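You operate a simulated robot arm through the tools that you are given. There is no shell and no other tool.

You run a simulated robot arm. Do the job below in one go: nothing can be reset, and whatever is moved stays where it is left.

Task
Scrub out the soaked pan, tip the suds into the big bowl and rinse it under the hot tap.
Fine: use the brush and put it back; leave the pan on the worktop above the dishwasher. Set down upright: dish brush.
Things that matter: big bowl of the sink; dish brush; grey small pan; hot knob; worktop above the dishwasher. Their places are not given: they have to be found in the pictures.

The check looks at the end state, three seconds after you hand in, the way a careful person would. Anything else that was tipped, shoved, dropped, spilled or broken makes it a failure.

Robot
A 7-joint arm with a four-finger gripper, fixed in place. Base frame: the origin is at the foot of the arm, x ahead of it, y to its left, z up. Lengths are in mm, angles in rad, forces in N, time in s.
Its first joint turns from -1.204 to 3.002 rad. Payload 3.67 kg.
The TCP is the grasp point between the finger pads, 28 mm short of the fingertips. In the tool frame z runs along the fingers and y along their closing line. The gripper opens to 112 mm. The gripper's body begins 73 mm behind the TCP.
Orientation is that of the tool frame in the base frame, as a unit quaternion [x, y, z, w]. With the fingers straight down and closing along the base's y, the tool's x points along the base's -x, its y along +y and its z along -z.

Tools
- The arm moves only by the tool step_arm. Its argument "commands" is a list of rows, each a list of 3 entries, a list of its own where there are three numbers: the shift along the base's x, y, z in units of 50 mm (1.0 is 50 mm), then the turn, a rotation vector about the base's x, y, z in units of 6 degrees (1.0 is 6 degrees), then the opening in per cent of the stroke, from 0 (shut) to 100 (fully open). In form: [[[dx, dy, dz], [wx, wy, wz], claw], ...]. A call has 1 to 20 rows; each row shifts and turns the commanded pose from where the row before left it. A call with a number of a shift or a turn outside -1 to 1 is refused whole. Each row takes 0.2 s and may step no farther than 50 mm and 0.15 rad from the row before; otherwise, or with a gripper value out of range, the whole call is refused. Where a pose cannot be reached the arm comes as near as it can. A force on the tool above 40 N (or 10 N above the force at the start of the call, whichever is more), or a blocked arm, ends the call early, and 0.2 s more pass. Each finger halts on what it meets, pressing with about 26 N; the grip force reading is that of the motor and also rises with nothing between the fingers. The clock runs only during rows and for 0.2 s after the last one: add rows that do not move to give the fingers time. The reply holds the time, the measured pose of the TCP, the force on the tool along the base axes, the opening and the grip force, in the units named above and with some noise, with the torque about the TCP (base axes, N m) and any sound that the robot's microphone picked up, and new pictures: "show" is both (left out), scene, wrist or none.
- Cameras (640 x 400 px; columns grow to the right, rows downward): "scene" is fixed at [49.8, -649.8, 1505.7]; the picture's right is [0.14, -0.99, 0.00], its down [-0.58, -0.08, -0.81] and it looks along [0.80, 0.12, -0.59] (base axes); focal length 338 px, centre (320, 200). "wrist" rides on the gripper at [60, -18, -104] in the tool frame; the picture's right is [0.29, 0.96, 0.00], its down [-0.80, 0.24, -0.55] and it looks along [-0.53, 0.16, 0.83] (tool axes); focal length 234 px, centre (320, 200).
- move_column(by): slides the trunk up (or, below 0, down) by that many mm; the arm rides with it, the base frame stays. It gives what a move gives, with no picture.
- locate(camera, pixels): for up to 12 pixels [column, row] of the newest picture of that camera ("zoom" is the newest enlarged one), the place [x, y, z] in the base frame of the surface seen there, good to about 2 mm. It takes no simulated time.
- enlarge(camera, box): a new picture of the part [left, top, right, bottom] of that camera's present view, enlarged. It takes no simulated time.
- job_done(): hands the job in; it is judged then, once.

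Unless the task says otherwise, let go and move clear before handing in.

The tools are called after ">>>" by a JSON object that holds its "name" and its "arguments". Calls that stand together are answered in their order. step_arm: Moves the arm, as the interface text tells. Its arguments: {"type":"object","properties":{"commands":{"type":"array","items":{"type":"array"}},"show":{"type":"string","enum":["both","scene","wrist","none"]}},"required":["commands"]} The other tools are called the same way: move_column (by) slides the trunk up or down; locate (camera, pixels) gives the place of the surface under pixels of a picture; enlarge (camera, box) takes an enlarged picture of a part of a camera's view; job_done () hands the job in.

At the start:

```text
clock: 0.0
tcp_pos: [460.3, -577.0, 1299.5]
ee_rot: [0.007, 1.0, 0.009, -0.001]
wrist_force: [-1.0, -1.1, -0.3]
wrist_torque: [-0.04, -0.01, -0.02]
width: 111.9
gripper_force: 0.0
trunk travel left (down, up): [-550.0, 290.0]
```

scene: 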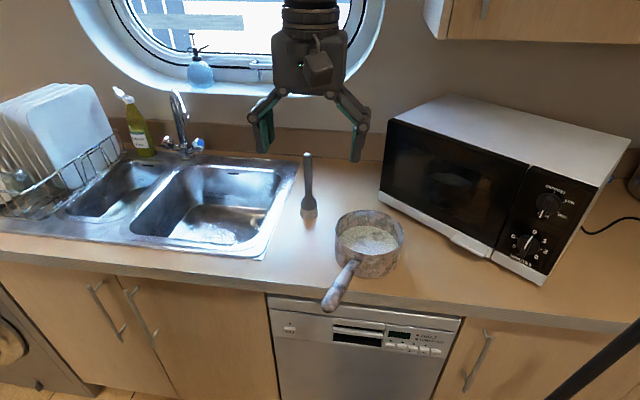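
wrist: 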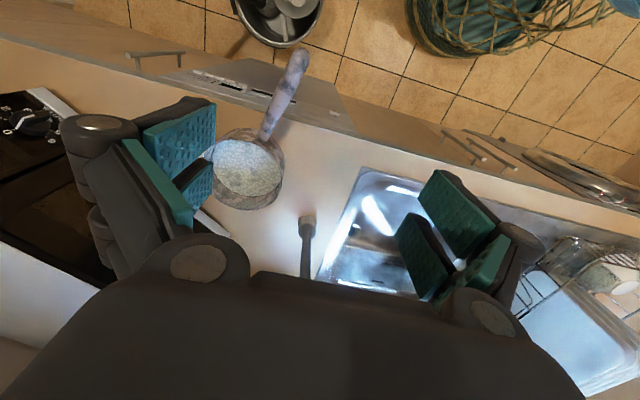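

The scene picture shows the pan with foam at about (368,243), the brush standing upright at (308,185), the sink's big bowl at (205,205) and the tap at (180,130). I'll enlarge these areas and locate key points.

>>> {"name": "enlarge", "arguments": {"camera": "scene", "box": [280, 140, 440, 320]}}

>>> {"name": "locate", "arguments": {"camera": "scene", "pixels": [[308, 155], [308, 180], [309, 200], [309, 214], [368, 240], [337, 240], [403, 240], [370, 212], [370, 277], [350, 265], [330, 305], [340, 285]]}}

>>> {"name": "locate", "arguments": {"camera": "scene", "pixels": [[177, 95], [183, 120], [186, 150], [167, 143], [199, 143], [205, 205], [200, 235], [280, 170], [250, 250], [135, 225], [190, 165], [300, 250]]}}

```text
2.22 times, centred on (360, 230) of scene
```

zoom: 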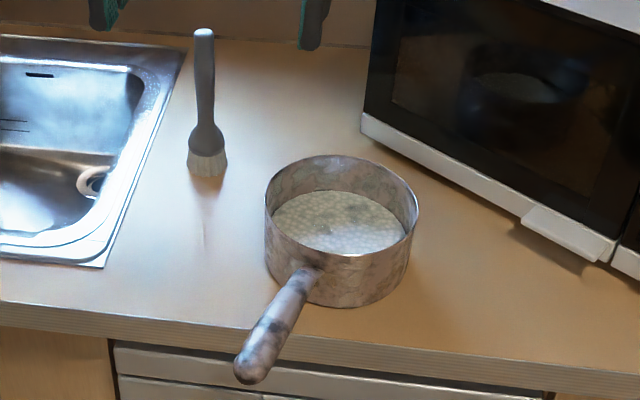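

```text
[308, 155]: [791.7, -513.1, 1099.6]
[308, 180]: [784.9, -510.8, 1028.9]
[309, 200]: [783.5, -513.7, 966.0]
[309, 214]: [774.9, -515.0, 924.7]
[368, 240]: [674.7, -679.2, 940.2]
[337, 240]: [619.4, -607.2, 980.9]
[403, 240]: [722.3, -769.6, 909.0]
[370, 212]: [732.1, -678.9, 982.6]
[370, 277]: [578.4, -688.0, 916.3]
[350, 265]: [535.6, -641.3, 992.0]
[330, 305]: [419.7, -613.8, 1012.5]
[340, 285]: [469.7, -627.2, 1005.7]
```

```text
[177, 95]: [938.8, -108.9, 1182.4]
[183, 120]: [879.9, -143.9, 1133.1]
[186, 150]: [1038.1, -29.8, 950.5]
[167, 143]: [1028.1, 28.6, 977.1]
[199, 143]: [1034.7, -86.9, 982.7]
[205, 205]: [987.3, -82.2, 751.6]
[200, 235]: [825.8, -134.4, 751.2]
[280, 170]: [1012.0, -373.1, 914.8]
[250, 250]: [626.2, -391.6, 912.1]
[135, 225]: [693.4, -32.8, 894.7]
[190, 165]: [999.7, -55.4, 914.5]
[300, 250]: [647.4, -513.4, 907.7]
```

>>> {"name": "enlarge", "arguments": {"camera": "scene", "box": [110, 70, 270, 170]}}

>>> {"name": "enlarge", "arguments": {"camera": "wrist", "box": [180, 20, 380, 280]}}

```text
4.00 times, centred on (190, 120) of scene
```

zoom: 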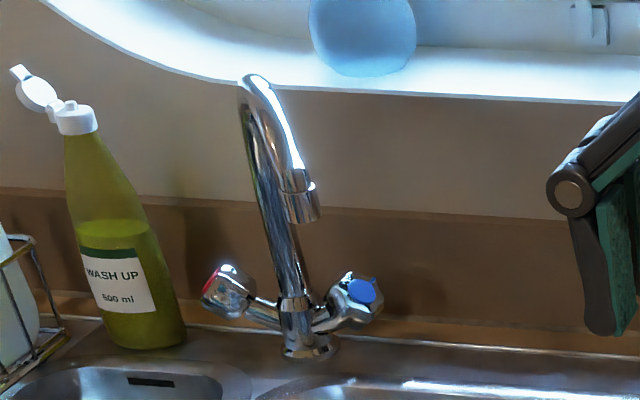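

```text
1.54 times, centred on (280, 150) of wrist
```

zoom: 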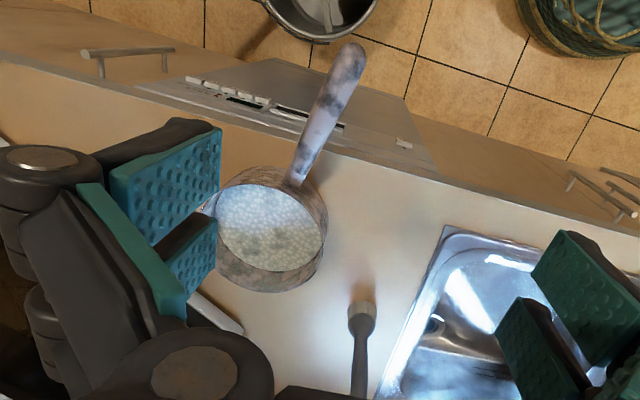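

The zoom shows the hot knob (red cap) at zoom (225,290), left of the tap column, the cold (blue) at (355,298), spout outlet at (302,210). I'll re-enlarge and locate these and the sink and dishwasher outlines.

>>> {"name": "enlarge", "arguments": {"camera": "scene", "box": [150, 85, 214, 165]}}

>>> {"name": "locate", "arguments": {"camera": "scene", "pixels": [[268, 300], [462, 322], [290, 280], [340, 320], [470, 300], [180, 170], [275, 180], [225, 240], [140, 222], [262, 255], [298, 158], [400, 290]]}}

```text
5.00 times, centred on (182, 125) of scene
```

zoom: 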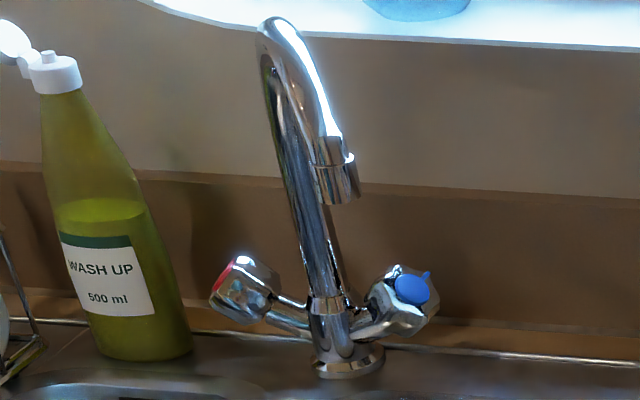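

```text
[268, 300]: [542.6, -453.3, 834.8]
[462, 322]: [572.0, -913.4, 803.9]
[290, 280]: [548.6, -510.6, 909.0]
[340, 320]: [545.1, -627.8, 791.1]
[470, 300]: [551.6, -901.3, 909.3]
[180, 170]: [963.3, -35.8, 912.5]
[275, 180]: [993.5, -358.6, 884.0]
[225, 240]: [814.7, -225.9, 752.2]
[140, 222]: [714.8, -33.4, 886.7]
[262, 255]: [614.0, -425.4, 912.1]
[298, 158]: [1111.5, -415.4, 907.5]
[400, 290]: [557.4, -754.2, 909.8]
```

>>> {"name": "locate", "arguments": {"camera": "zoom", "pixels": [[243, 265], [225, 275], [240, 310], [265, 290], [290, 303], [335, 195], [335, 160], [325, 305], [345, 370], [300, 50], [412, 290], [390, 310]]}}

```text
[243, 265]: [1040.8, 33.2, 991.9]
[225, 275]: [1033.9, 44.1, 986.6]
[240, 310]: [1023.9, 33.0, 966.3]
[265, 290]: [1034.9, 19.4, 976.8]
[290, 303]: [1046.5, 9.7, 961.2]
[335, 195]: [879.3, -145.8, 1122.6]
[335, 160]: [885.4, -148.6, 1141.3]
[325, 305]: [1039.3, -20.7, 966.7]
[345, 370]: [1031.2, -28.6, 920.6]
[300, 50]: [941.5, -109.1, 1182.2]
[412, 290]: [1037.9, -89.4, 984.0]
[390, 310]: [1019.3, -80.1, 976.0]
```

The tap column stands near (1050,-25), the hot knob around (1035,33,980), the spout outlet at about (880,-146,1120). First the brush: it stands near (788,-512) with its top at z≈1107, so I move the arm closer to view it with the wrist camera.

>>> {"name": "step_arm", "arguments": {"commands": [[[0.8, 0.16, -0.27], [0, 0, 0], 100], [[0.8, 0.16, -0.27], [0, 0, 0], 100], [[0.8, 0.16, -0.27], [0, 0, 0], 100], [[0.8, 0.16, -0.27], [0, 0, 0], 100], [[0.8, 0.16, -0.27], [0, 0, 0], 100], [[0.8, 0.16, -0.27], [0, 0, 0], 100], [[0, 0, 0], [0, 0, 0], 100]]}}

```text
clock: 1.6
tcp_pos: [702.1, -529.0, 1219.0]
ee_rot: [0.009, 1.0, 0.009, 0.0]
wrist_force: [-1.0, -0.2, 0.1]
wrist_torque: [0.01, -0.05, -0.02]
width: 112.2
gripper_force: 0.0
trunk travel left (down, up): [-550.0, 290.0]
```

scene: 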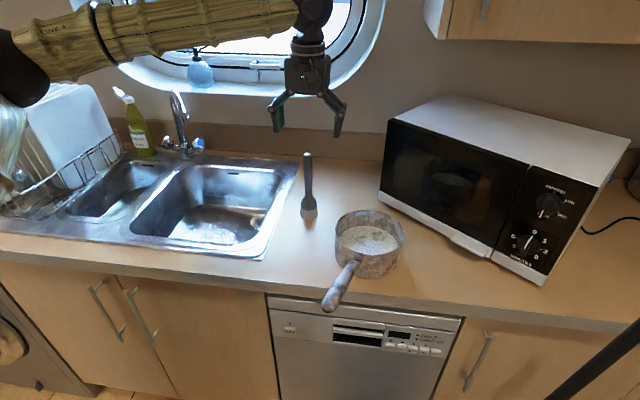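
wrist: 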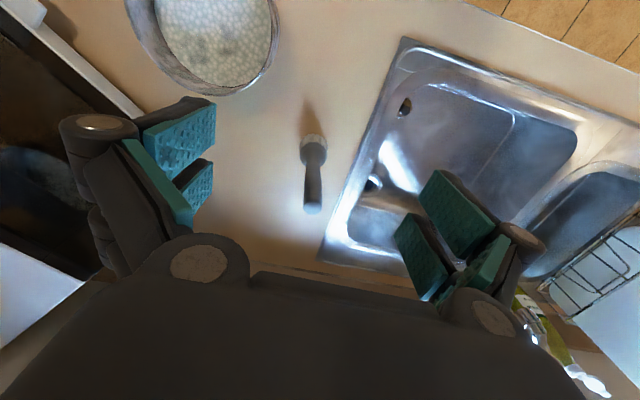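

>>> {"name": "enlarge", "arguments": {"camera": "wrist", "box": [260, 100, 360, 230]}}

>>> {"name": "locate", "arguments": {"camera": "wrist", "pixels": [[312, 208], [312, 190], [312, 165], [313, 145], [301, 150], [326, 150], [305, 195], [320, 195], [374, 182], [404, 107]]}}

```text
3.08 times, centred on (310, 165) of wrist
```

zoom: 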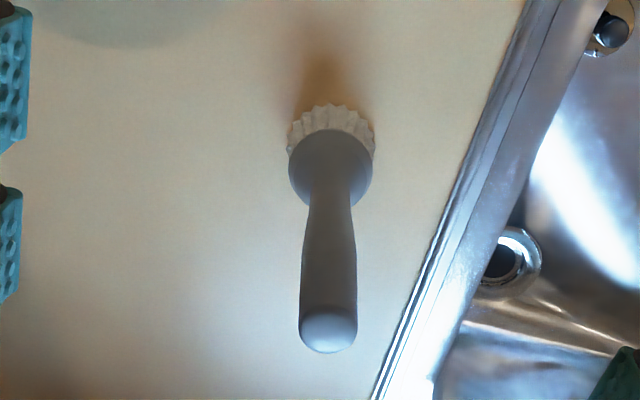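

```text
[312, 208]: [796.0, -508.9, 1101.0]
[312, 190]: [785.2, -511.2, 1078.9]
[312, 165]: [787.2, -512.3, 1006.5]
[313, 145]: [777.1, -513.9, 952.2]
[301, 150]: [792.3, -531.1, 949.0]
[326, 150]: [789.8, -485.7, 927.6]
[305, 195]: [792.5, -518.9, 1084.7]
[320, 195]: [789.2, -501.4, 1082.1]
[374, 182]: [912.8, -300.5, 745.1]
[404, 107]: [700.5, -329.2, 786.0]
```

The brush handle is vertical with its axis at about (794,-511), diameter ~20 mm, top z≈1105. I go above it and descend around it with open fingers.

>>> {"name": "step_arm", "arguments": {"commands": [[[0.92, 0.18, 0], [0, 0, 0], 100], [[0.92, 0.18, 0], [0, 0, 0], 100], [[0, 0, -0.79], [0, 0, 0], 100], [[0, 0, -0.79], [0, 0, 0], 100], [[0, 0, -0.79], [0, 0, 0], 100], [[0, 0, -0.79], [0, 0, 0], 100], [[0, 0, 0], [0, 0, 0], 100]]}}

```text
clock: 3.2
tcp_pos: [791.9, -510.8, 1063.4]
ee_rot: [0.008, 1.0, 0.009, -0.001]
wrist_force: [-0.2, -0.1, 0.3]
wrist_torque: [-0.01, -0.02, 0.01]
width: 112.0
gripper_force: 0.1
trunk travel left (down, up): [-550.0, 290.0]
```

scene: 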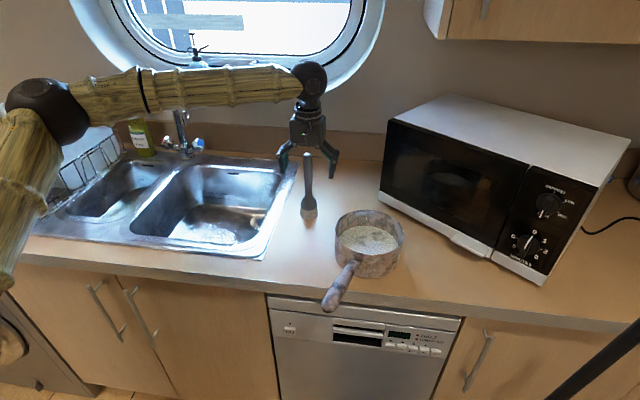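
wrist: 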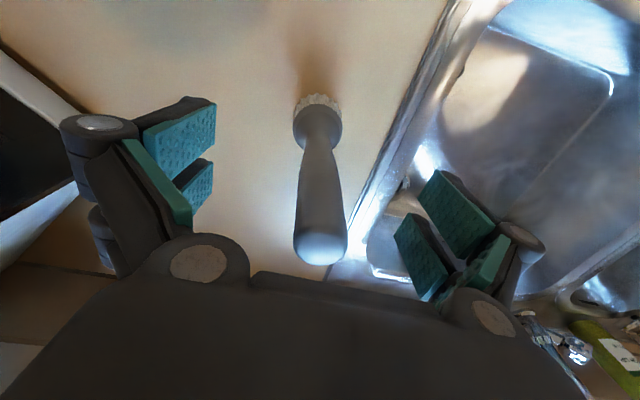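

The brush handle is centred between the open fingers (wrist picture, handle at (320,200)–(320,255)). I close the gripper.

>>> {"name": "step_arm", "arguments": {"commands": [[[0, 0, 0], [0, 0, 0], 0], [[0, 0, 0], [0, 0, 0], 0], [[0, 0, 0], [0, 0, 0], 0], [[0, 0, 0], [0, 0, 0], 0]]}}

>>> {"name": "step_arm", "arguments": {"commands": [[[0, 0, 0.4], [0, 0, 0], 0], [[0, 0, 0.8], [0, 0, 0], 0], [[0, 0, 0.8], [0, 0, 0], 0], [[0, 0, 0], [0, 0, 0], 0]]}}

```text
clock: 4.2
tcp_pos: [793.1, -511.0, 1061.9]
ee_rot: [0.007, 1.0, 0.008, -0.003]
wrist_force: [0.5, 0.0, -0.1]
wrist_torque: [-0.01, -0.01, 0.02]
width: 22.1
gripper_force: 26.2
trunk travel left (down, up): [-550.0, 290.0]
```

scene: 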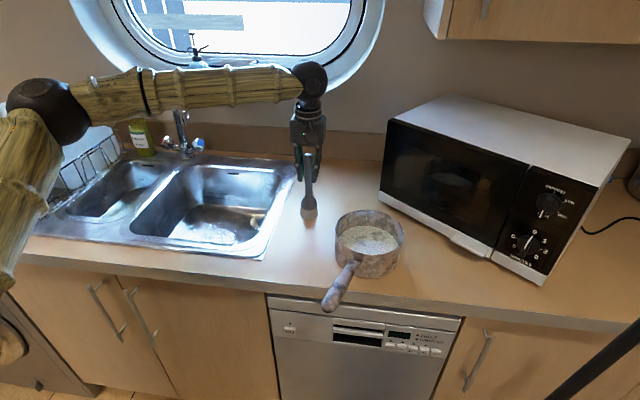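
wrist: 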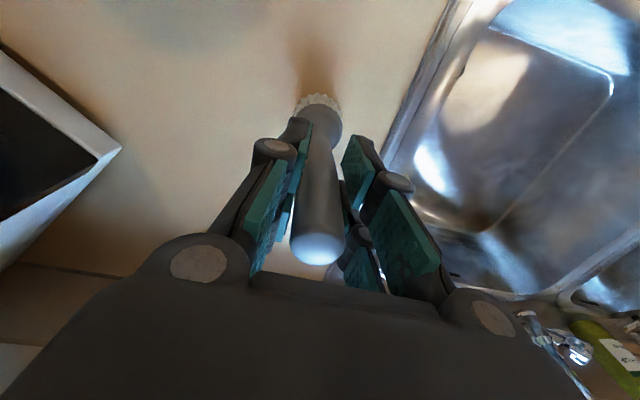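

```text
clock: 5.2
tcp_pos: [794.0, -511.3, 1161.5]
ee_rot: [0.007, 1.0, 0.009, -0.002]
wrist_force: [0.2, -0.4, -2.4]
wrist_torque: [0.0, 0.01, 0.01]
width: 21.9
gripper_force: 25.3
trunk travel left (down, up): [-550.0, 290.0]
```

scene: 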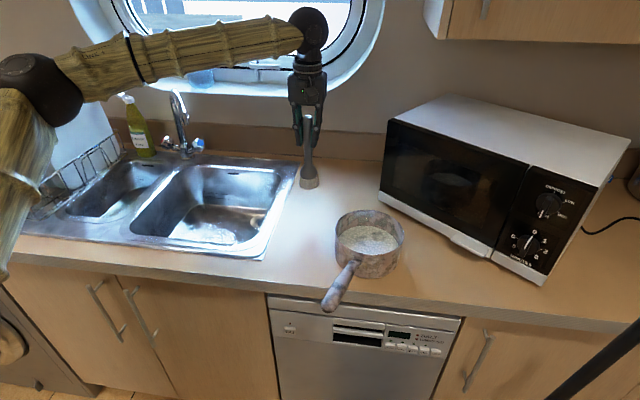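
wrist: 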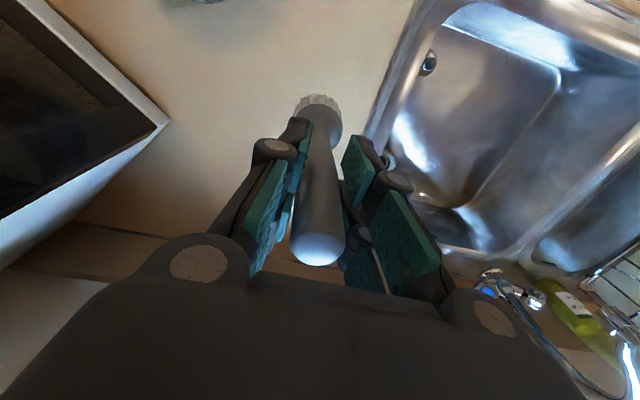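

The brush is held (width 22, about 0.24 kg) and lifted by 100 mm. Now I measure the pan rim and interior from an enlarged scene picture.

>>> {"name": "enlarge", "arguments": {"camera": "scene", "box": [310, 190, 430, 320]}}

```text
3.08 times, centred on (370, 255) of scene
```

zoom: 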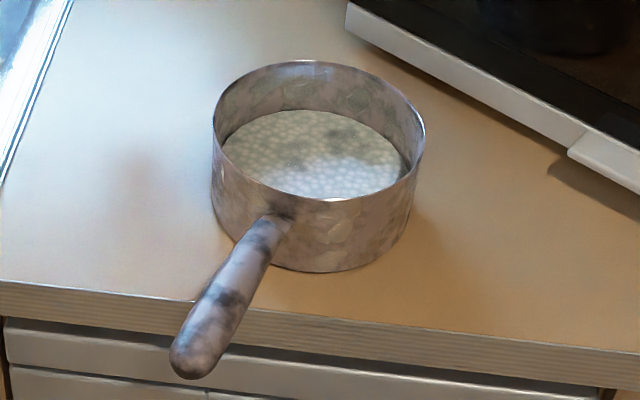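

>>> {"name": "locate", "arguments": {"camera": "zoom", "pixels": [[310, 61], [216, 125], [421, 135], [335, 198], [250, 80], [385, 82], [300, 150], [250, 140], [370, 150], [310, 115], [235, 145], [330, 188]]}}

>>> {"name": "locate", "arguments": {"camera": "zoom", "pixels": [[275, 222], [262, 240], [240, 270], [215, 310], [190, 350], [205, 290], [240, 315], [178, 345], [212, 365], [330, 270], [218, 220], [405, 220]]}}

```text
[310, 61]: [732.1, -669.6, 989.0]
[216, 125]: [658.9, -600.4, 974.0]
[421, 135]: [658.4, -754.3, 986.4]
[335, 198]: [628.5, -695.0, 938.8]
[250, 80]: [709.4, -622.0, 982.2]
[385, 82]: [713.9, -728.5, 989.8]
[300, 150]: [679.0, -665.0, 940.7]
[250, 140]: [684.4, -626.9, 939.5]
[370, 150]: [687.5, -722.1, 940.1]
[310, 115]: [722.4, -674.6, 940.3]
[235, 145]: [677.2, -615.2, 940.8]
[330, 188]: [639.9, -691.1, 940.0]
```

```text
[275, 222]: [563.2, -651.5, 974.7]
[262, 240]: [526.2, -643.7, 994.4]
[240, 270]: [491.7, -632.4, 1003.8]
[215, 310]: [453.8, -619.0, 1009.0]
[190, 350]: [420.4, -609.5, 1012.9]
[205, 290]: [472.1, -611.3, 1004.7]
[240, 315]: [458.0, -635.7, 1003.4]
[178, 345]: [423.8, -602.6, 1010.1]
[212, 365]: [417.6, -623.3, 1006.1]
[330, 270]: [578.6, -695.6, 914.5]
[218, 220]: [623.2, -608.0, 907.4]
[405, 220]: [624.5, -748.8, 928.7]
```

The pan is round: centre about (654,-678), outer radius ~79, rim z≈990, foam surface z≈940. I carry the brush (its bottom 154 mm below the TCP) above the centre and lower it into the foam.

>>> {"name": "step_arm", "arguments": {"commands": [[[-0.1, -0.1, 0.6], [0, 0, 0], 0], [[-0.54, -0.648, 0], [0, 0, 0], 0], [[-0.54, -0.648, 0], [0, 0, 0], 0], [[-0.54, -0.648, 0], [0, 0, 0], 0], [[-0.54, -0.648, 0], [0, 0, 0], 0], [[-0.54, -0.648, 0], [0, 0, 0], 0], [[0, 0, 0], [0, 0, 0], 0]]}}

```text
clock: 6.8
tcp_pos: [650.4, -678.9, 1193.4]
ee_rot: [0.008, 1.0, 0.008, -0.002]
wrist_force: [0.5, -0.2, -1.3]
wrist_torque: [-0.02, 0.04, 0.0]
width: 21.9
gripper_force: 25.9
trunk travel left (down, up): [-550.0, 290.0]
```

scene: 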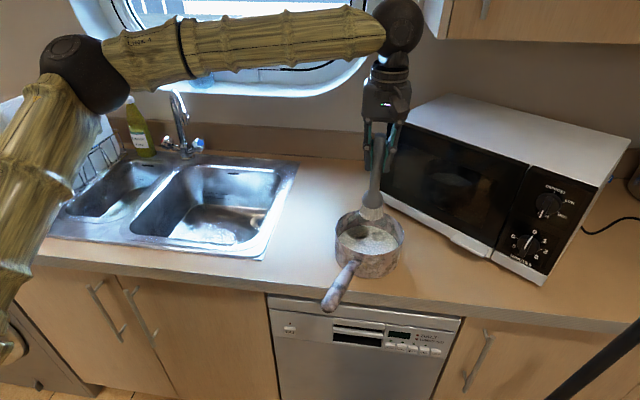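
wrist: 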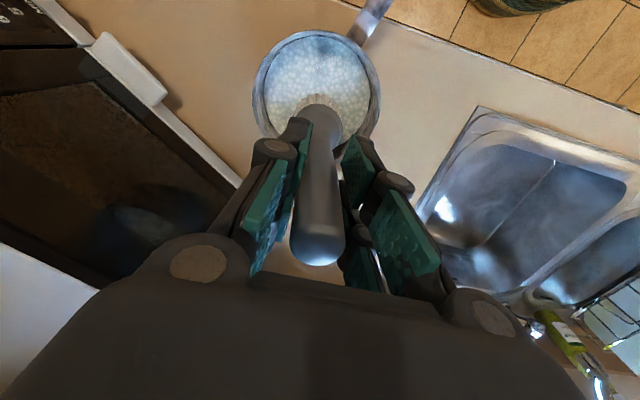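

The brush hangs above the pan. I check the rim from the wrist picture, at (254,85), (380,95), (315,31), before lowering.

>>> {"name": "locate", "arguments": {"camera": "wrist", "pixels": [[254, 85], [380, 95], [315, 31], [270, 125], [370, 125], [345, 38], [290, 70], [350, 80], [365, 20]]}}

>>> {"name": "enlarge", "arguments": {"camera": "wrist", "box": [240, 0, 400, 160]}}

```text
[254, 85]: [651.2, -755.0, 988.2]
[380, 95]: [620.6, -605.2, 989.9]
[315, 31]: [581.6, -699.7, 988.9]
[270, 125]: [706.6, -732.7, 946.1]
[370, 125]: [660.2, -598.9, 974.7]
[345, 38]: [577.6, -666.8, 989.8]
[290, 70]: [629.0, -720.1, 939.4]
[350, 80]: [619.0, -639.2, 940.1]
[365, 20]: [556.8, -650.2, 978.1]
```

```text
2.50 times, centred on (320, 80) of wrist
```

zoom: 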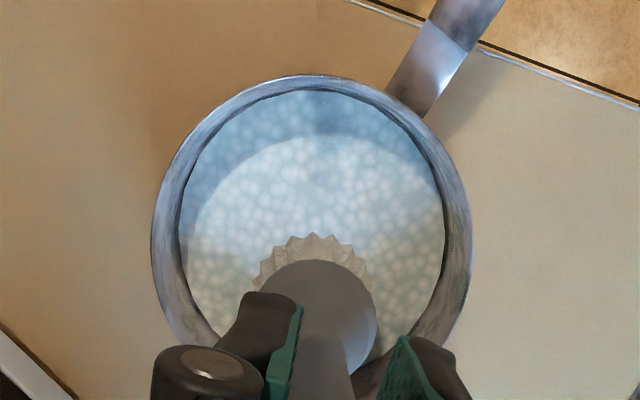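

Pan centre confirmed near (654,-678), inner radius ~74. Lowering the brush to just above the pan bottom.

>>> {"name": "step_arm", "arguments": {"commands": [[[0.06, 0.02, -0.6], [0, 0, 0], 0], [[0, 0, -0.6], [0, 0, 0], 0], [[0, 0, -0.6], [0, 0, 0], 0], [[0, 0, -0.4], [0, 0, 0], 0], [[0, 0, 0], [0, 0, 0], 0]], "show": "scene"}}

>>> {"name": "step_arm", "arguments": {"commands": [[[0, 0, -0.08], [0, 0, 0], 0], [[0, 0, -0.06], [0, 0, 0], 0]], "show": "scene"}}

```text
clock: 8.0
tcp_pos: [656.1, -674.2, 1082.2]
ee_rot: [0.006, 1.0, 0.009, -0.002]
wrist_force: [0.2, 0.4, -1.2]
wrist_torque: [-0.02, 0.02, -0.02]
width: 22.1
gripper_force: 26.5
trunk travel left (down, up): [-550.0, 290.0]
```

scene: 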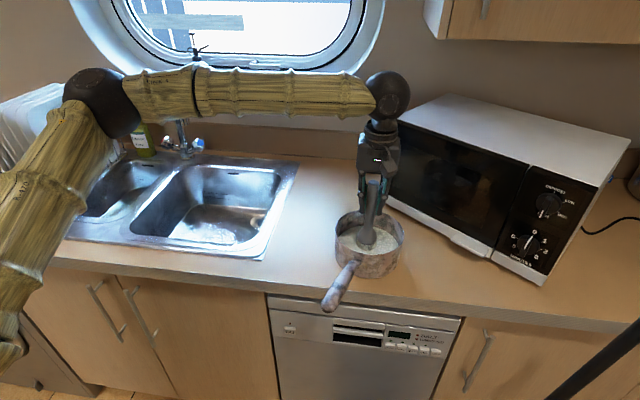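

```text
clock: 8.6
tcp_pos: [657.3, -676.2, 1074.3]
ee_rot: [0.007, 1.0, 0.009, -0.001]
wrist_force: [-0.2, -0.1, -0.4]
wrist_torque: [0.01, -0.02, -0.01]
width: 22.3
gripper_force: 26.6
trunk travel left (down, up): [-550.0, 290.0]
```

scene: 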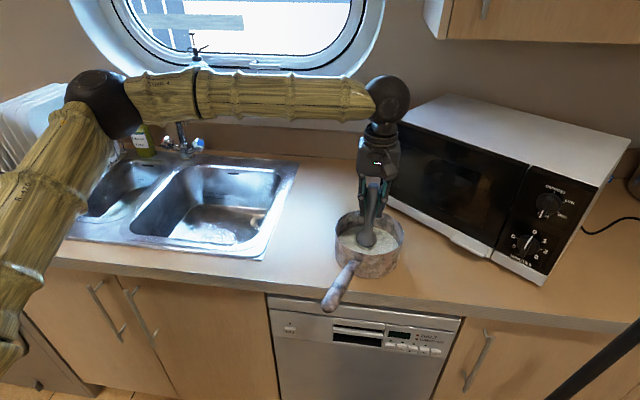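

TCP at 1074, no contact yet. I lower in 2 mm steps, watching the force.

>>> {"name": "step_arm", "arguments": {"commands": [[[0, 0, -0.05], [0, 0, 0], 0], [[0, 0, -0.05], [0, 0, 0], 0]], "show": "none"}}

>>> {"name": "step_arm", "arguments": {"commands": [[[0, 0, -0.04], [0, 0, 0], 0], [[0, 0, 0], [0, 0, 0], 0]], "show": "none"}}

```text
clock: 9.2
tcp_pos: [655.2, -677.2, 1069.7]
ee_rot: [0.007, 1.0, 0.008, -0.002]
wrist_force: [-0.2, -0.2, -1.1]
wrist_torque: [0.03, 0.01, 0.02]
width: 22.1
gripper_force: 25.6
trunk travel left (down, up): [-550.0, 290.0]
```

```text
clock: 9.8
tcp_pos: [655.7, -675.0, 1068.0]
ee_rot: [0.008, 1.0, 0.008, -0.001]
wrist_force: [2.0, 1.3, 9.3]
wrist_torque: [-0.14, -0.23, 0.01]
width: 21.9
gripper_force: 25.7
trunk travel left (down, up): [-550.0, 290.0]
```

Contact with the pan bottom: force z rose to 9.3 N at TCP 1068. I ease off slightly, then make a first gentle stroke and check that pan and brush stay as they should.

>>> {"name": "step_arm", "arguments": {"commands": [[[0, 0, 0.012], [0, 0, 0], 0], [[0, 0, 0], [0, 0, 0], 0]], "show": "none"}}

>>> {"name": "step_arm", "arguments": {"commands": [[[0.3, 0, 0], [0, 0, 0], 0], [[0.3, 0, 0], [0, 0, 0], 0]], "show": "both"}}

```text
clock: 10.4
tcp_pos: [655.1, -675.7, 1067.0]
ee_rot: [0.008, 1.0, 0.01, 0.0]
wrist_force: [0.6, 1.4, 8.9]
wrist_torque: [0.02, -0.24, 0.03]
width: 22.0
gripper_force: 25.7
trunk travel left (down, up): [-550.0, 290.0]
```

```text
clock: 11.0
tcp_pos: [684.8, -677.4, 1068.4]
ee_rot: [0.008, 1.0, 0.009, -0.002]
wrist_force: [-2.1, 0.3, 5.1]
wrist_torque: [-0.08, 0.19, -0.02]
width: 22.0
gripper_force: 26.0
trunk travel left (down, up): [-550.0, 290.0]
```

scene: 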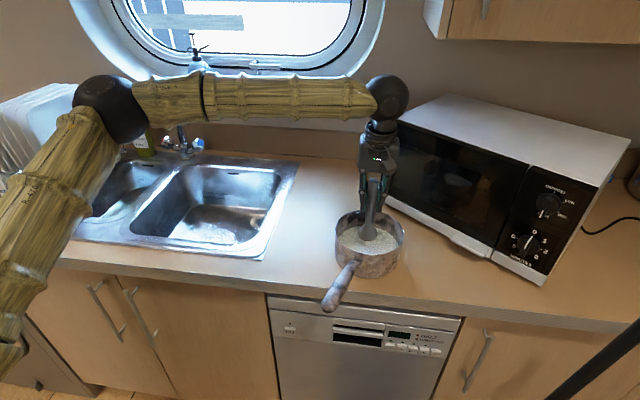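
wrist: 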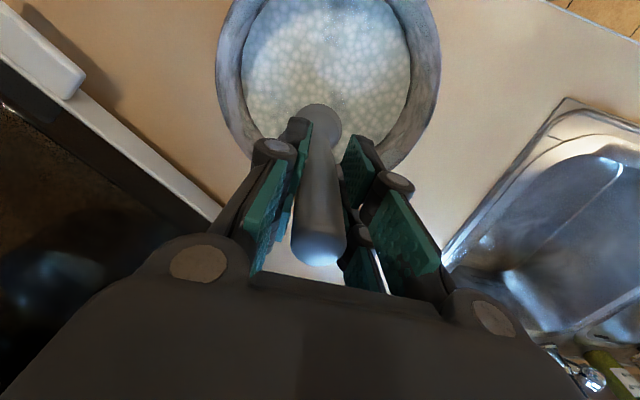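

The stroke went fine; the pan stayed put, force ~5 N. Now a full circle of about 40 mm radius inside the pan.

>>> {"name": "step_arm", "arguments": {"commands": [[[0.2, 0, 0], [0, 0, 0], 0], [[-0.107, 0.4, 0], [0, 0, 0], 0], [[-0.293, 0.293, 0], [0, 0, 0], 0], [[-0.4, 0.107, 0], [0, 0, 0], 0], [[-0.4, -0.107, 0], [0, 0, 0], 0], [[-0.293, -0.293, 0], [0, 0, 0], 0], [[-0.107, -0.4, 0], [0, 0, 0], 0], [[0.107, -0.4, 0], [0, 0, 0], 0], [[0.293, -0.293, 0], [0, 0, 0], 0], [[0.4, -0.107, 0], [0, 0, 0], 0], [[0.4, 0.107, 0], [0, 0, 0], 0], [[0.293, 0.293, 0], [0, 0, 0], 0], [[0.107, 0.4, 0], [0, 0, 0], 0]], "show": "both"}}

```text
clock: 13.8
tcp_pos: [696.9, -675.8, 1069.7]
ee_rot: [0.007, 1.0, 0.008, -0.002]
wrist_force: [0.7, 0.7, -1.7]
wrist_torque: [0.01, 0.01, -0.01]
width: 22.0
gripper_force: 26.1
trunk travel left (down, up): [-550.0, 290.0]
```

scene: 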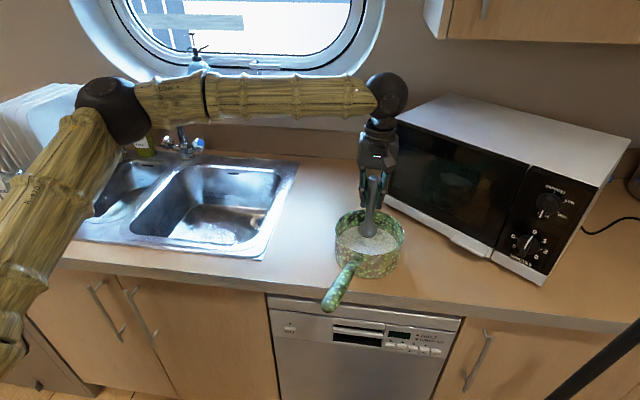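
wrist: 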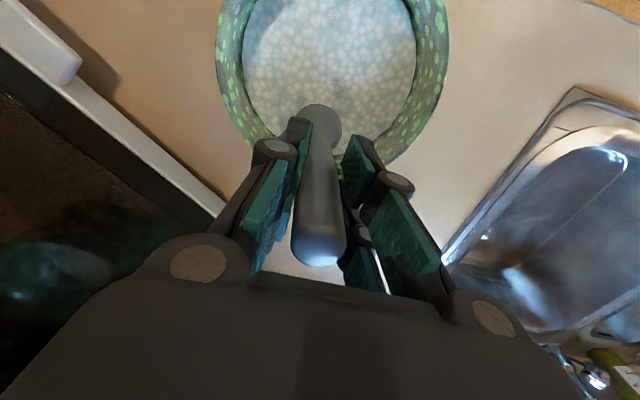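

The pan's look has changed from stained grey to green speckled while scrubbing, and the force dropped to no contact (z force -1.7, TCP 1069.7). I look closer.

>>> {"name": "enlarge", "arguments": {"camera": "scene", "box": [310, 160, 430, 320]}}

>>> {"name": "enlarge", "arguments": {"camera": "wrist", "box": [200, 0, 460, 160]}}

```text
2.50 times, centred on (370, 240) of scene
```

zoom: 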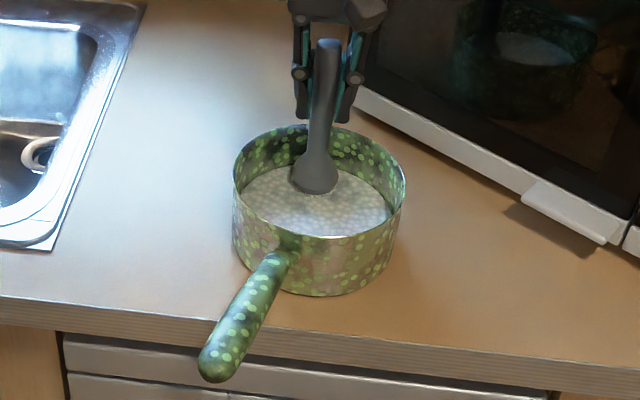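

```text
2.46 times, centred on (330, 80) of wrist
```

zoom: 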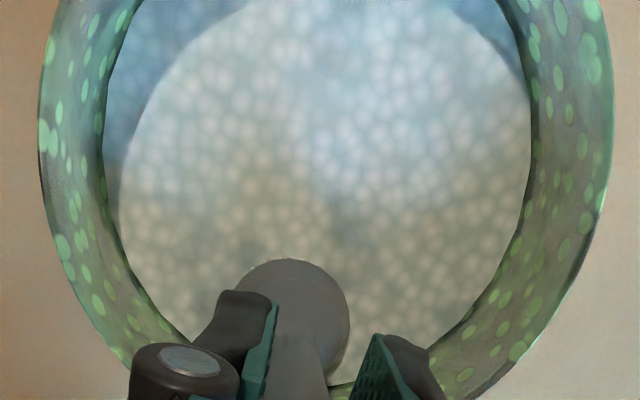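

The brush is still upright in the pan; the pan's skin now shows green speckles, likely a changed state from the scrubbing. I press lightly again and add another round of scrubbing for full coverage.

>>> {"name": "step_arm", "arguments": {"commands": [[[0, 0, -0.03], [0, 0, 0], 0], [[0, 0, 0], [0, 0, 0], 0]], "show": "none"}}

```text
clock: 14.4
tcp_pos: [695.9, -675.7, 1068.1]
ee_rot: [0.007, 1.0, 0.009, 0.0]
wrist_force: [-0.6, -1.4, 6.9]
wrist_torque: [-0.09, 0.03, 0.01]
width: 22.2
gripper_force: 26.4
trunk travel left (down, up): [-550.0, 290.0]
```

Contact regained at 6.9 N. Second circle in the opposite direction, followed by a stroke across the middle.

>>> {"name": "step_arm", "arguments": {"commands": [[[-0.107, -0.4, 0], [0, 0, 0], 0], [[-0.293, -0.293, 0], [0, 0, 0], 0], [[-0.4, -0.107, 0], [0, 0, 0], 0], [[-0.4, 0.107, 0], [0, 0, 0], 0], [[-0.293, 0.293, 0], [0, 0, 0], 0], [[-0.107, 0.4, 0], [0, 0, 0], 0], [[0.107, 0.4, 0], [0, 0, 0], 0], [[0.293, 0.293, 0], [0, 0, 0], 0], [[0.4, 0.107, 0], [0, 0, 0], 0], [[0.4, -0.107, 0], [0, 0, 0], 0], [[0.293, -0.293, 0], [0, 0, 0], 0], [[0.107, -0.4, 0], [0, 0, 0], 0], [[-0.4, 0, 0], [0, 0, 0], 0], [[-0.4, 0, 0], [0, 0, 0], 0], [[-0.4, 0, 0], [0, 0, 0], 0], [[-0.4, 0, 0], [0, 0, 0], 0], [[0.4, 0, 0], [0, 0, 0], 0], [[0.4, 0, 0], [0, 0, 0], 0]], "show": "both"}}

```text
clock: 18.2
tcp_pos: [654.6, -677.8, 1066.5]
ee_rot: [0.008, 1.0, 0.009, -0.002]
wrist_force: [-0.7, -1.5, 2.3]
wrist_torque: [-0.17, 0.04, -0.03]
width: 22.1
gripper_force: 25.8
trunk travel left (down, up): [-550.0, 290.0]
```

scene: 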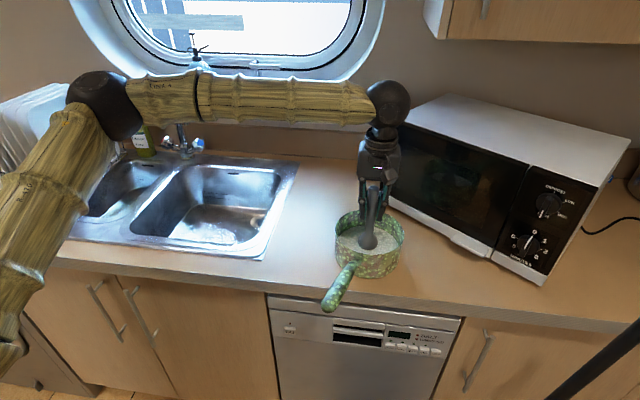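
wrist: 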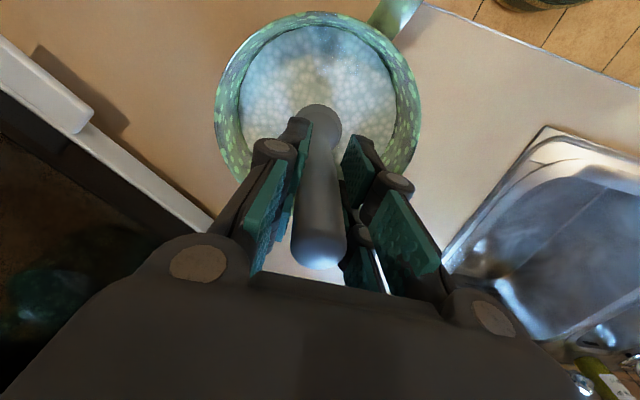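

No further change in the pan's look; contact force ~4 N. I add a stroke across in y, then lift the brush out.

>>> {"name": "step_arm", "arguments": {"commands": [[[0, 0.4, 0], [0, 0, 0], 0], [[0, 0.4, 0], [0, 0, 0], 0], [[0, -0.4, 0], [0, 0, 0], 0], [[0, -0.4, 0], [0, 0, 0], 0], [[0, -0.4, 0], [0, 0, 0], 0], [[0, -0.4, 0], [0, 0, 0], 0], [[0, 0.4, 0], [0, 0, 0], 0], [[0, 0.4, 0], [0, 0, 0], 0], [[0, 0, 0.3], [0, 0, 0], 0], [[0, 0, 0.6], [0, 0, 0], 0], [[0, 0, 0.6], [0, 0, 0], 0], [[0, 0, 0.6], [0, 0, 0], 0], [[0, 0, 0.6], [0, 0, 0], 0], [[0, 0, 0], [0, 0, 0], 0], [[0, 0, 0], [0, 0, 0], 0]], "show": "both"}}

```text
clock: 21.4
tcp_pos: [653.8, -676.2, 1201.3]
ee_rot: [0.007, 1.0, 0.009, -0.001]
wrist_force: [-0.2, 0.5, -0.1]
wrist_torque: [-0.03, -0.03, -0.01]
width: 22.2
gripper_force: 25.9
trunk travel left (down, up): [-550.0, 290.0]
```

scene: 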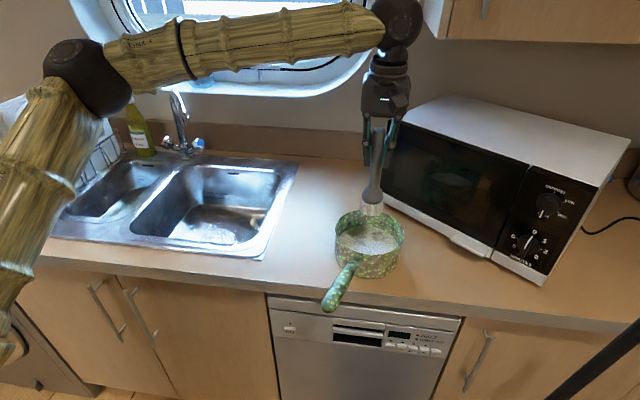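
wrist: 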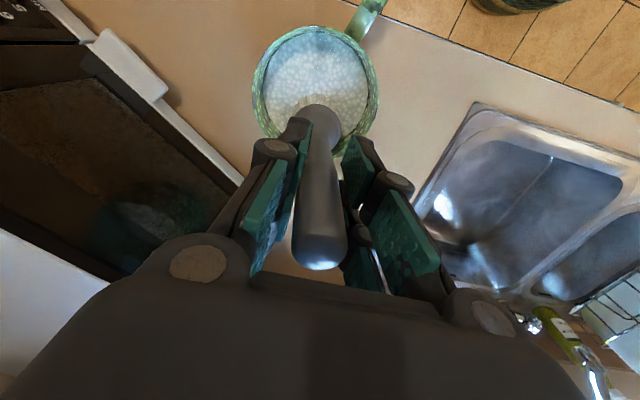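

The brush is out and clear of the pan, held upright. I carry it back to its place at (794,-511) and lower it.

>>> {"name": "step_arm", "arguments": {"commands": [[[0.56, 0.66, 0], [0, 0, 0], 0], [[0.56, 0.66, 0], [0, 0, 0], 0], [[0.56, 0.66, 0], [0, 0, 0], 0], [[0.56, 0.66, 0], [0, 0, 0], 0], [[0.56, 0.66, 0], [0, 0, 0], 0], [[0, 0, -0.6], [0, 0, 0], 0], [[0, 0, -0.6], [0, 0, 0], 0], [[0, 0, -0.6], [0, 0, 0], 0], [[0, 0, -0.5], [0, 0, 0], 0], [[0, 0, 0], [0, 0, 0], 0]], "show": "both"}}

```text
clock: 23.6
tcp_pos: [797.3, -510.9, 1086.8]
ee_rot: [0.007, 1.0, 0.008, -0.002]
wrist_force: [0.3, -0.7, -0.9]
wrist_torque: [-0.03, 0.0, 0.01]
width: 22.2
gripper_force: 26.0
trunk travel left (down, up): [-550.0, 290.0]
```

scene: 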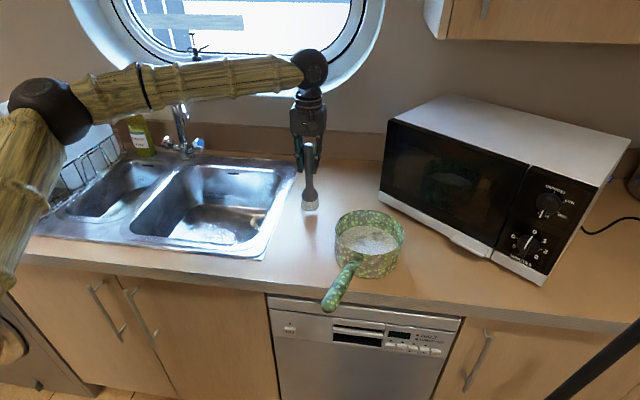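
wrist: 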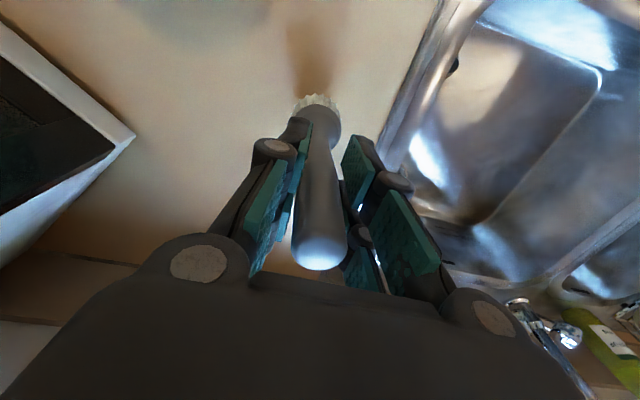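

The brush is back above its place at z≈1087 TCP. I check whether it is still upright by locating points along its handle.

>>> {"name": "enlarge", "arguments": {"camera": "scene", "box": [270, 130, 350, 230]}}

>>> {"name": "locate", "arguments": {"camera": "wrist", "pixels": [[322, 255], [321, 240], [320, 210], [319, 180], [318, 150], [318, 128], [318, 100]]}}

```text
4.00 times, centred on (310, 180) of scene
```

zoom: 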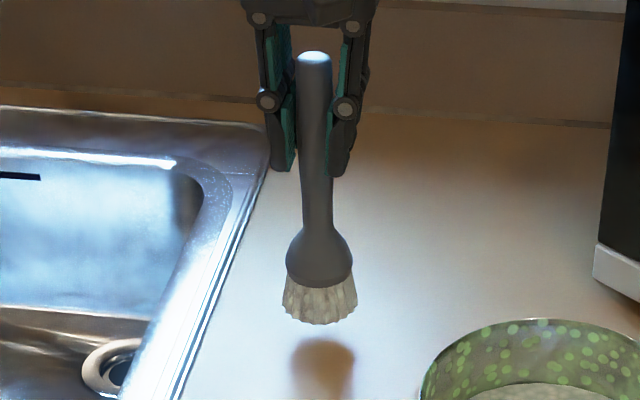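

```text
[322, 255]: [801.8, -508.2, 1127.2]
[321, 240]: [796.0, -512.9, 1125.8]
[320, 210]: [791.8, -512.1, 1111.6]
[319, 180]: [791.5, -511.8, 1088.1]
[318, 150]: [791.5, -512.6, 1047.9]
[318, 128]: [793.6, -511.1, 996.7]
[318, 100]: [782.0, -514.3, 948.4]
```

The brush hangs practically vertical. I lower it the last ~25 mm gently, until it touches the worktop.

>>> {"name": "step_arm", "arguments": {"commands": [[[-0.06, 0, -0.2], [0, 0, 0], 0], [[0, 0, -0.16], [0, 0, 0], 0], [[0, 0, -0.04], [0, 0, 0], 0]], "show": "none"}}

>>> {"name": "step_arm", "arguments": {"commands": [[[0, 0, -0.04], [0, 0, 0], 0]], "show": "none"}}

```text
clock: 24.4
tcp_pos: [792.3, -510.8, 1065.3]
ee_rot: [0.007, 1.0, 0.009, -0.002]
wrist_force: [0.1, 0.1, -0.4]
wrist_torque: [0.01, -0.04, 0.02]
width: 21.9
gripper_force: 25.9
trunk travel left (down, up): [-550.0, 290.0]
```

```text
clock: 24.8
tcp_pos: [792.8, -511.1, 1062.2]
ee_rot: [0.007, 1.0, 0.009, -0.002]
wrist_force: [0.4, 0.5, -0.7]
wrist_torque: [-0.04, 0.01, -0.01]
width: 22.0
gripper_force: 26.6
trunk travel left (down, up): [-550.0, 290.0]
```

>>> {"name": "step_arm", "arguments": {"commands": [[[0, 0, -0.03], [0, 0, 0], 0]], "show": "none"}}

>>> {"name": "step_arm", "arguments": {"commands": [[[0, 0, -0.02], [0, 0, 0], 0]], "show": "scene"}}

```text
clock: 25.2
tcp_pos: [793.6, -511.4, 1062.3]
ee_rot: [0.008, 1.0, 0.009, -0.002]
wrist_force: [-0.6, 0.3, -1.2]
wrist_torque: [0.0, 0.05, -0.02]
width: 21.9
gripper_force: 26.0
trunk travel left (down, up): [-550.0, 290.0]
```

```text
clock: 25.6
tcp_pos: [792.7, -512.1, 1061.6]
ee_rot: [0.006, 1.0, 0.009, -0.002]
wrist_force: [-0.3, -0.2, -1.2]
wrist_torque: [-0.04, 0.02, -0.02]
width: 22.0
gripper_force: 25.9
trunk travel left (down, up): [-550.0, 290.0]
```

scene: 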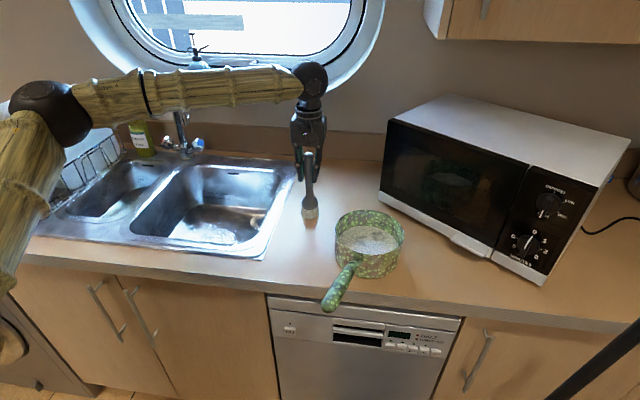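

No contact force yet. I keep lowering by 1–2 mm at a time.

>>> {"name": "step_arm", "arguments": {"commands": [[[0, 0, -0.03], [0, 0, 0], 0]], "show": "none"}}

>>> {"name": "step_arm", "arguments": {"commands": [[[0, 0, -0.02], [0, 0, 0], 0]], "show": "none"}}

```text
clock: 26.0
tcp_pos: [793.5, -511.0, 1061.3]
ee_rot: [0.006, 1.0, 0.009, -0.001]
wrist_force: [-0.2, 0.2, -1.0]
wrist_torque: [0.02, 0.01, 0.01]
width: 22.1
gripper_force: 25.8
trunk travel left (down, up): [-550.0, 290.0]
```

```text
clock: 26.4
tcp_pos: [792.6, -512.6, 1059.9]
ee_rot: [0.007, 1.0, 0.008, 0.0]
wrist_force: [0.4, -2.0, 3.8]
wrist_torque: [0.0, -0.18, 0.01]
width: 22.3
gripper_force: 26.0
trunk travel left (down, up): [-550.0, 290.0]
```

Contact: force z rose to +3.8 N. The brush stands on the worktop; I open the fingers and then rise straight up.

>>> {"name": "step_arm", "arguments": {"commands": [[[0, 0, 0], [0, 0, 0], 30], [[0, 0, 0], [0, 0, 0], 60], [[0, 0, 0], [0, 0, 0], 100], [[0, 0, 0], [0, 0, 0], 100]], "show": "scene"}}

>>> {"name": "step_arm", "arguments": {"commands": [[[0, 0, 0.4], [0, 0, 0], 100], [[0, 0, 0.8], [0, 0, 0], 100], [[0, 0, 0.8], [0, 0, 0], 100], [[0, 0, 0.8], [0, 0, 0], 100], [[0, 0, 0], [0, 0, 0], 100]], "show": "both"}}

```text
clock: 27.4
tcp_pos: [792.1, -512.1, 1060.1]
ee_rot: [0.007, 1.0, 0.009, -0.002]
wrist_force: [1.0, -0.8, 0.0]
wrist_torque: [0.0, -0.04, -0.01]
width: 111.9
gripper_force: 0.1
trunk travel left (down, up): [-550.0, 290.0]
```

scene: 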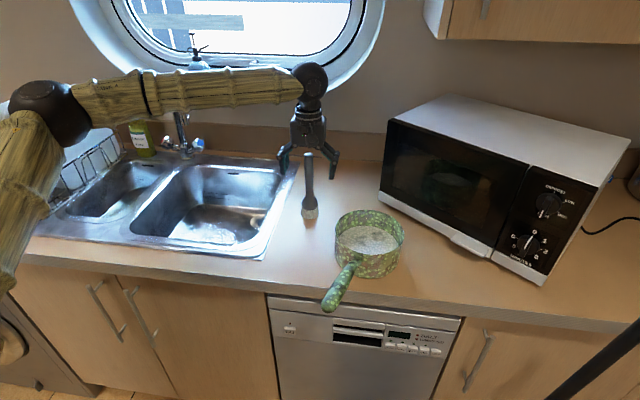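

```text
clock: 28.6
tcp_pos: [794.2, -512.2, 1199.2]
ee_rot: [0.008, 1.0, 0.009, -0.002]
wrist_force: [-0.4, 0.2, -0.4]
wrist_torque: [0.01, 0.03, 0.0]
width: 111.9
gripper_force: 0.1
trunk travel left (down, up): [-550.0, 290.0]
```

scene: 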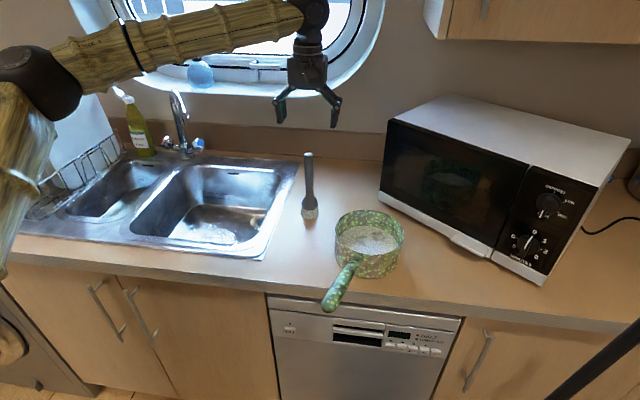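
wrist: 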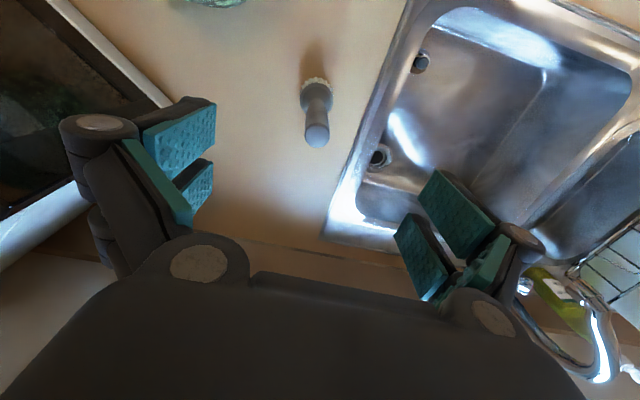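

The brush stands upright where it was. Next I inspect the hot knob: I raise the arm and swing over toward the tap, staying above the spout (top z≈1185).

>>> {"name": "step_arm", "arguments": {"commands": [[[0, 0, 0.9], [0, 0, 0], 100], [[0.1, 0.88, 0.04], [0, 0, 0], 100], [[0.1, 0.88, 0.04], [0, 0, 0], 100], [[0.1, 0.88, 0.04], [0, 0, 0], 100], [[0.1, 0.88, 0.04], [0, 0, 0], 100], [[0.1, 0.88, 0.04], [0, 0, 0], 100], [[0.1, 0.88, 0.04], [0, 0, 0], 100], [[0.1, 0.88, 0.04], [0, 0, 0], 100], [[0.1, 0.88, 0.04], [0, 0, 0], 100], [[0.1, 0.88, 0.04], [0, 0, 0], 100], [[0.1, 0.88, 0.04], [0, 0, 0], 100], [[0.1, 0.88, 0.04], [0, 0, 0], 100], [[0.1, 0.88, 0.04], [0, 0, 0], 100], [[0, 0, 0], [0, 0, 0], 100]], "show": "both"}}

```text
clock: 30.0
tcp_pos: [828.4, -320.7, 1104.6]
ee_rot: [0.02, 0.995, 0.01, -0.099]
wrist_force: [-0.4, 0.6, 1.2]
wrist_torque: [-0.04, -0.09, 0.01]
width: 112.0
gripper_force: 0.0
trunk travel left (down, up): [-550.0, 290.0]
stopped in row 6: the arm was blocked; the commanded pose is now the measured one
```

scene: 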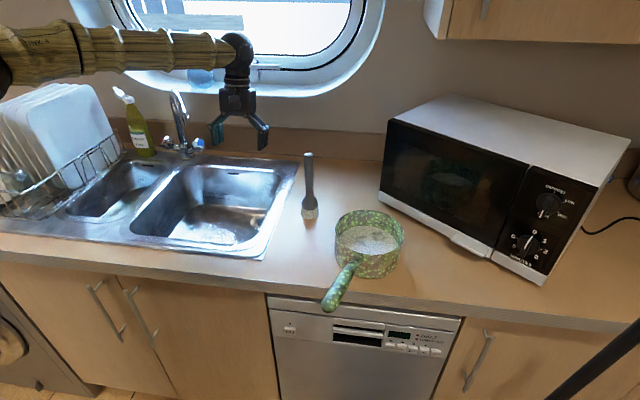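
wrist: 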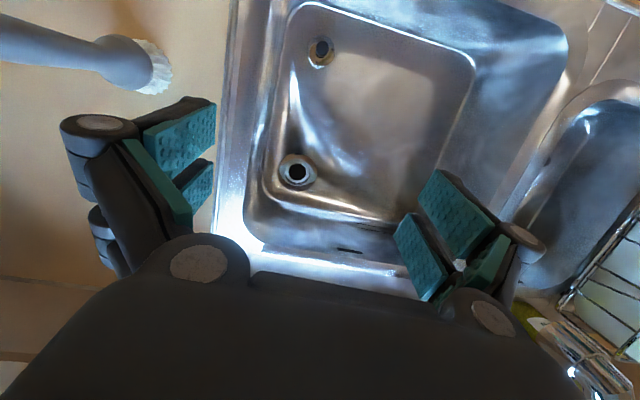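

The call stopped since the pose could not be reached at that height and radius (TCP now (828,-321,1105), tilted ~11° backwards); nothing seems touched. I draw the arm back toward the base and straighten the tool.

>>> {"name": "step_arm", "arguments": {"commands": [[[-0.7, 0, 0.3], [0, -0.95, 0], 100], [[-0.7, 0, 0.3], [0, -0.95, 0], 100], [[-0.7, 0, 0.3], [0, 0, 0], 100], [[0, 0, 0], [0, 0, 0], 100]], "show": "both"}}

```text
clock: 30.6
tcp_pos: [754.5, -338.0, 967.2]
ee_rot: [0.032, 0.991, 0.016, -0.13]
wrist_force: [-0.1, -0.5, 0.7]
wrist_torque: [0.04, 0.01, 0.03]
width: 111.7
gripper_force: 0.0
trunk travel left (down, up): [-550.0, 290.0]
stopped in row 2: the arm was blocked; the commanded pose is now the measured one
```

scene: 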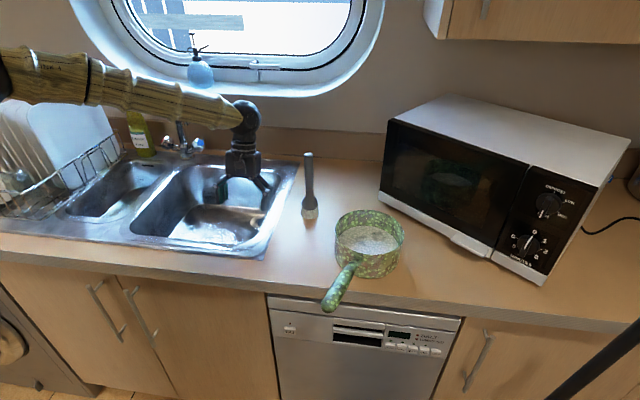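
wrist: 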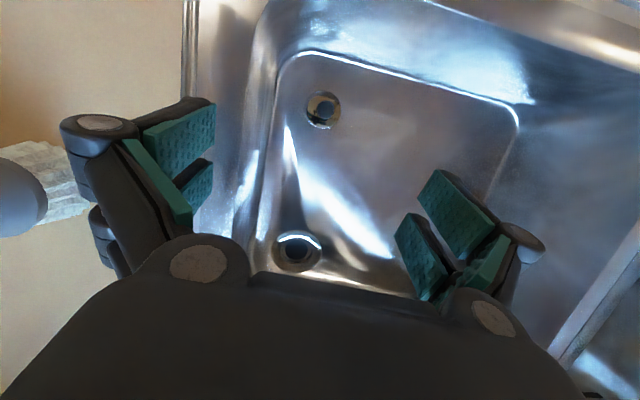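

The arm ended lower (z 967) and still tilted, which suggests it passed through an awkward joint configuration rather than hitting an object. I hold still one row to see whether it is stable.

>>> {"name": "step_arm", "arguments": {"commands": [[[0, 0, 0], [0, 0, 0], 100]], "show": "none"}}

```text
clock: 31.0
tcp_pos: [754.8, -336.9, 966.7]
ee_rot: [0.032, 0.991, 0.016, -0.13]
wrist_force: [0.0, 0.1, 1.1]
wrist_torque: [0.01, -0.03, 0.01]
width: 112.0
gripper_force: 0.0
trunk travel left (down, up): [-550.0, 290.0]
```

It holds still. I try a small move straight up.

>>> {"name": "step_arm", "arguments": {"commands": [[[0, 0, 0.3], [0, 0, 0], 100], [[0, 0, 0.3], [0, 0, 0], 100]], "show": "scene"}}

```text
clock: 31.6
tcp_pos: [753.3, -348.8, 989.3]
ee_rot: [0.04, 0.99, 0.022, -0.134]
wrist_force: [-1.3, 0.0, 0.8]
wrist_torque: [0.02, 0.02, -0.03]
width: 112.2
gripper_force: 0.0
trunk travel left (down, up): [-550.0, 290.0]
```

scene: 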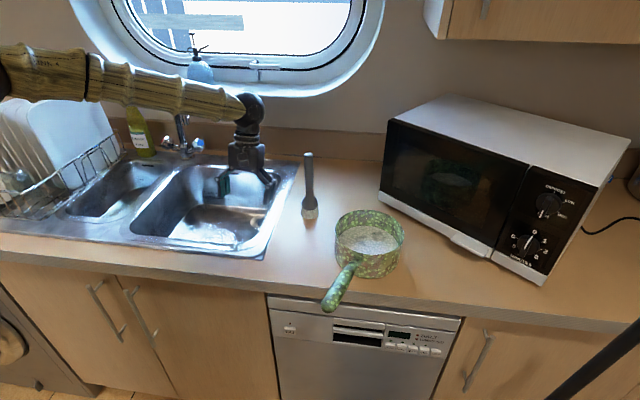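

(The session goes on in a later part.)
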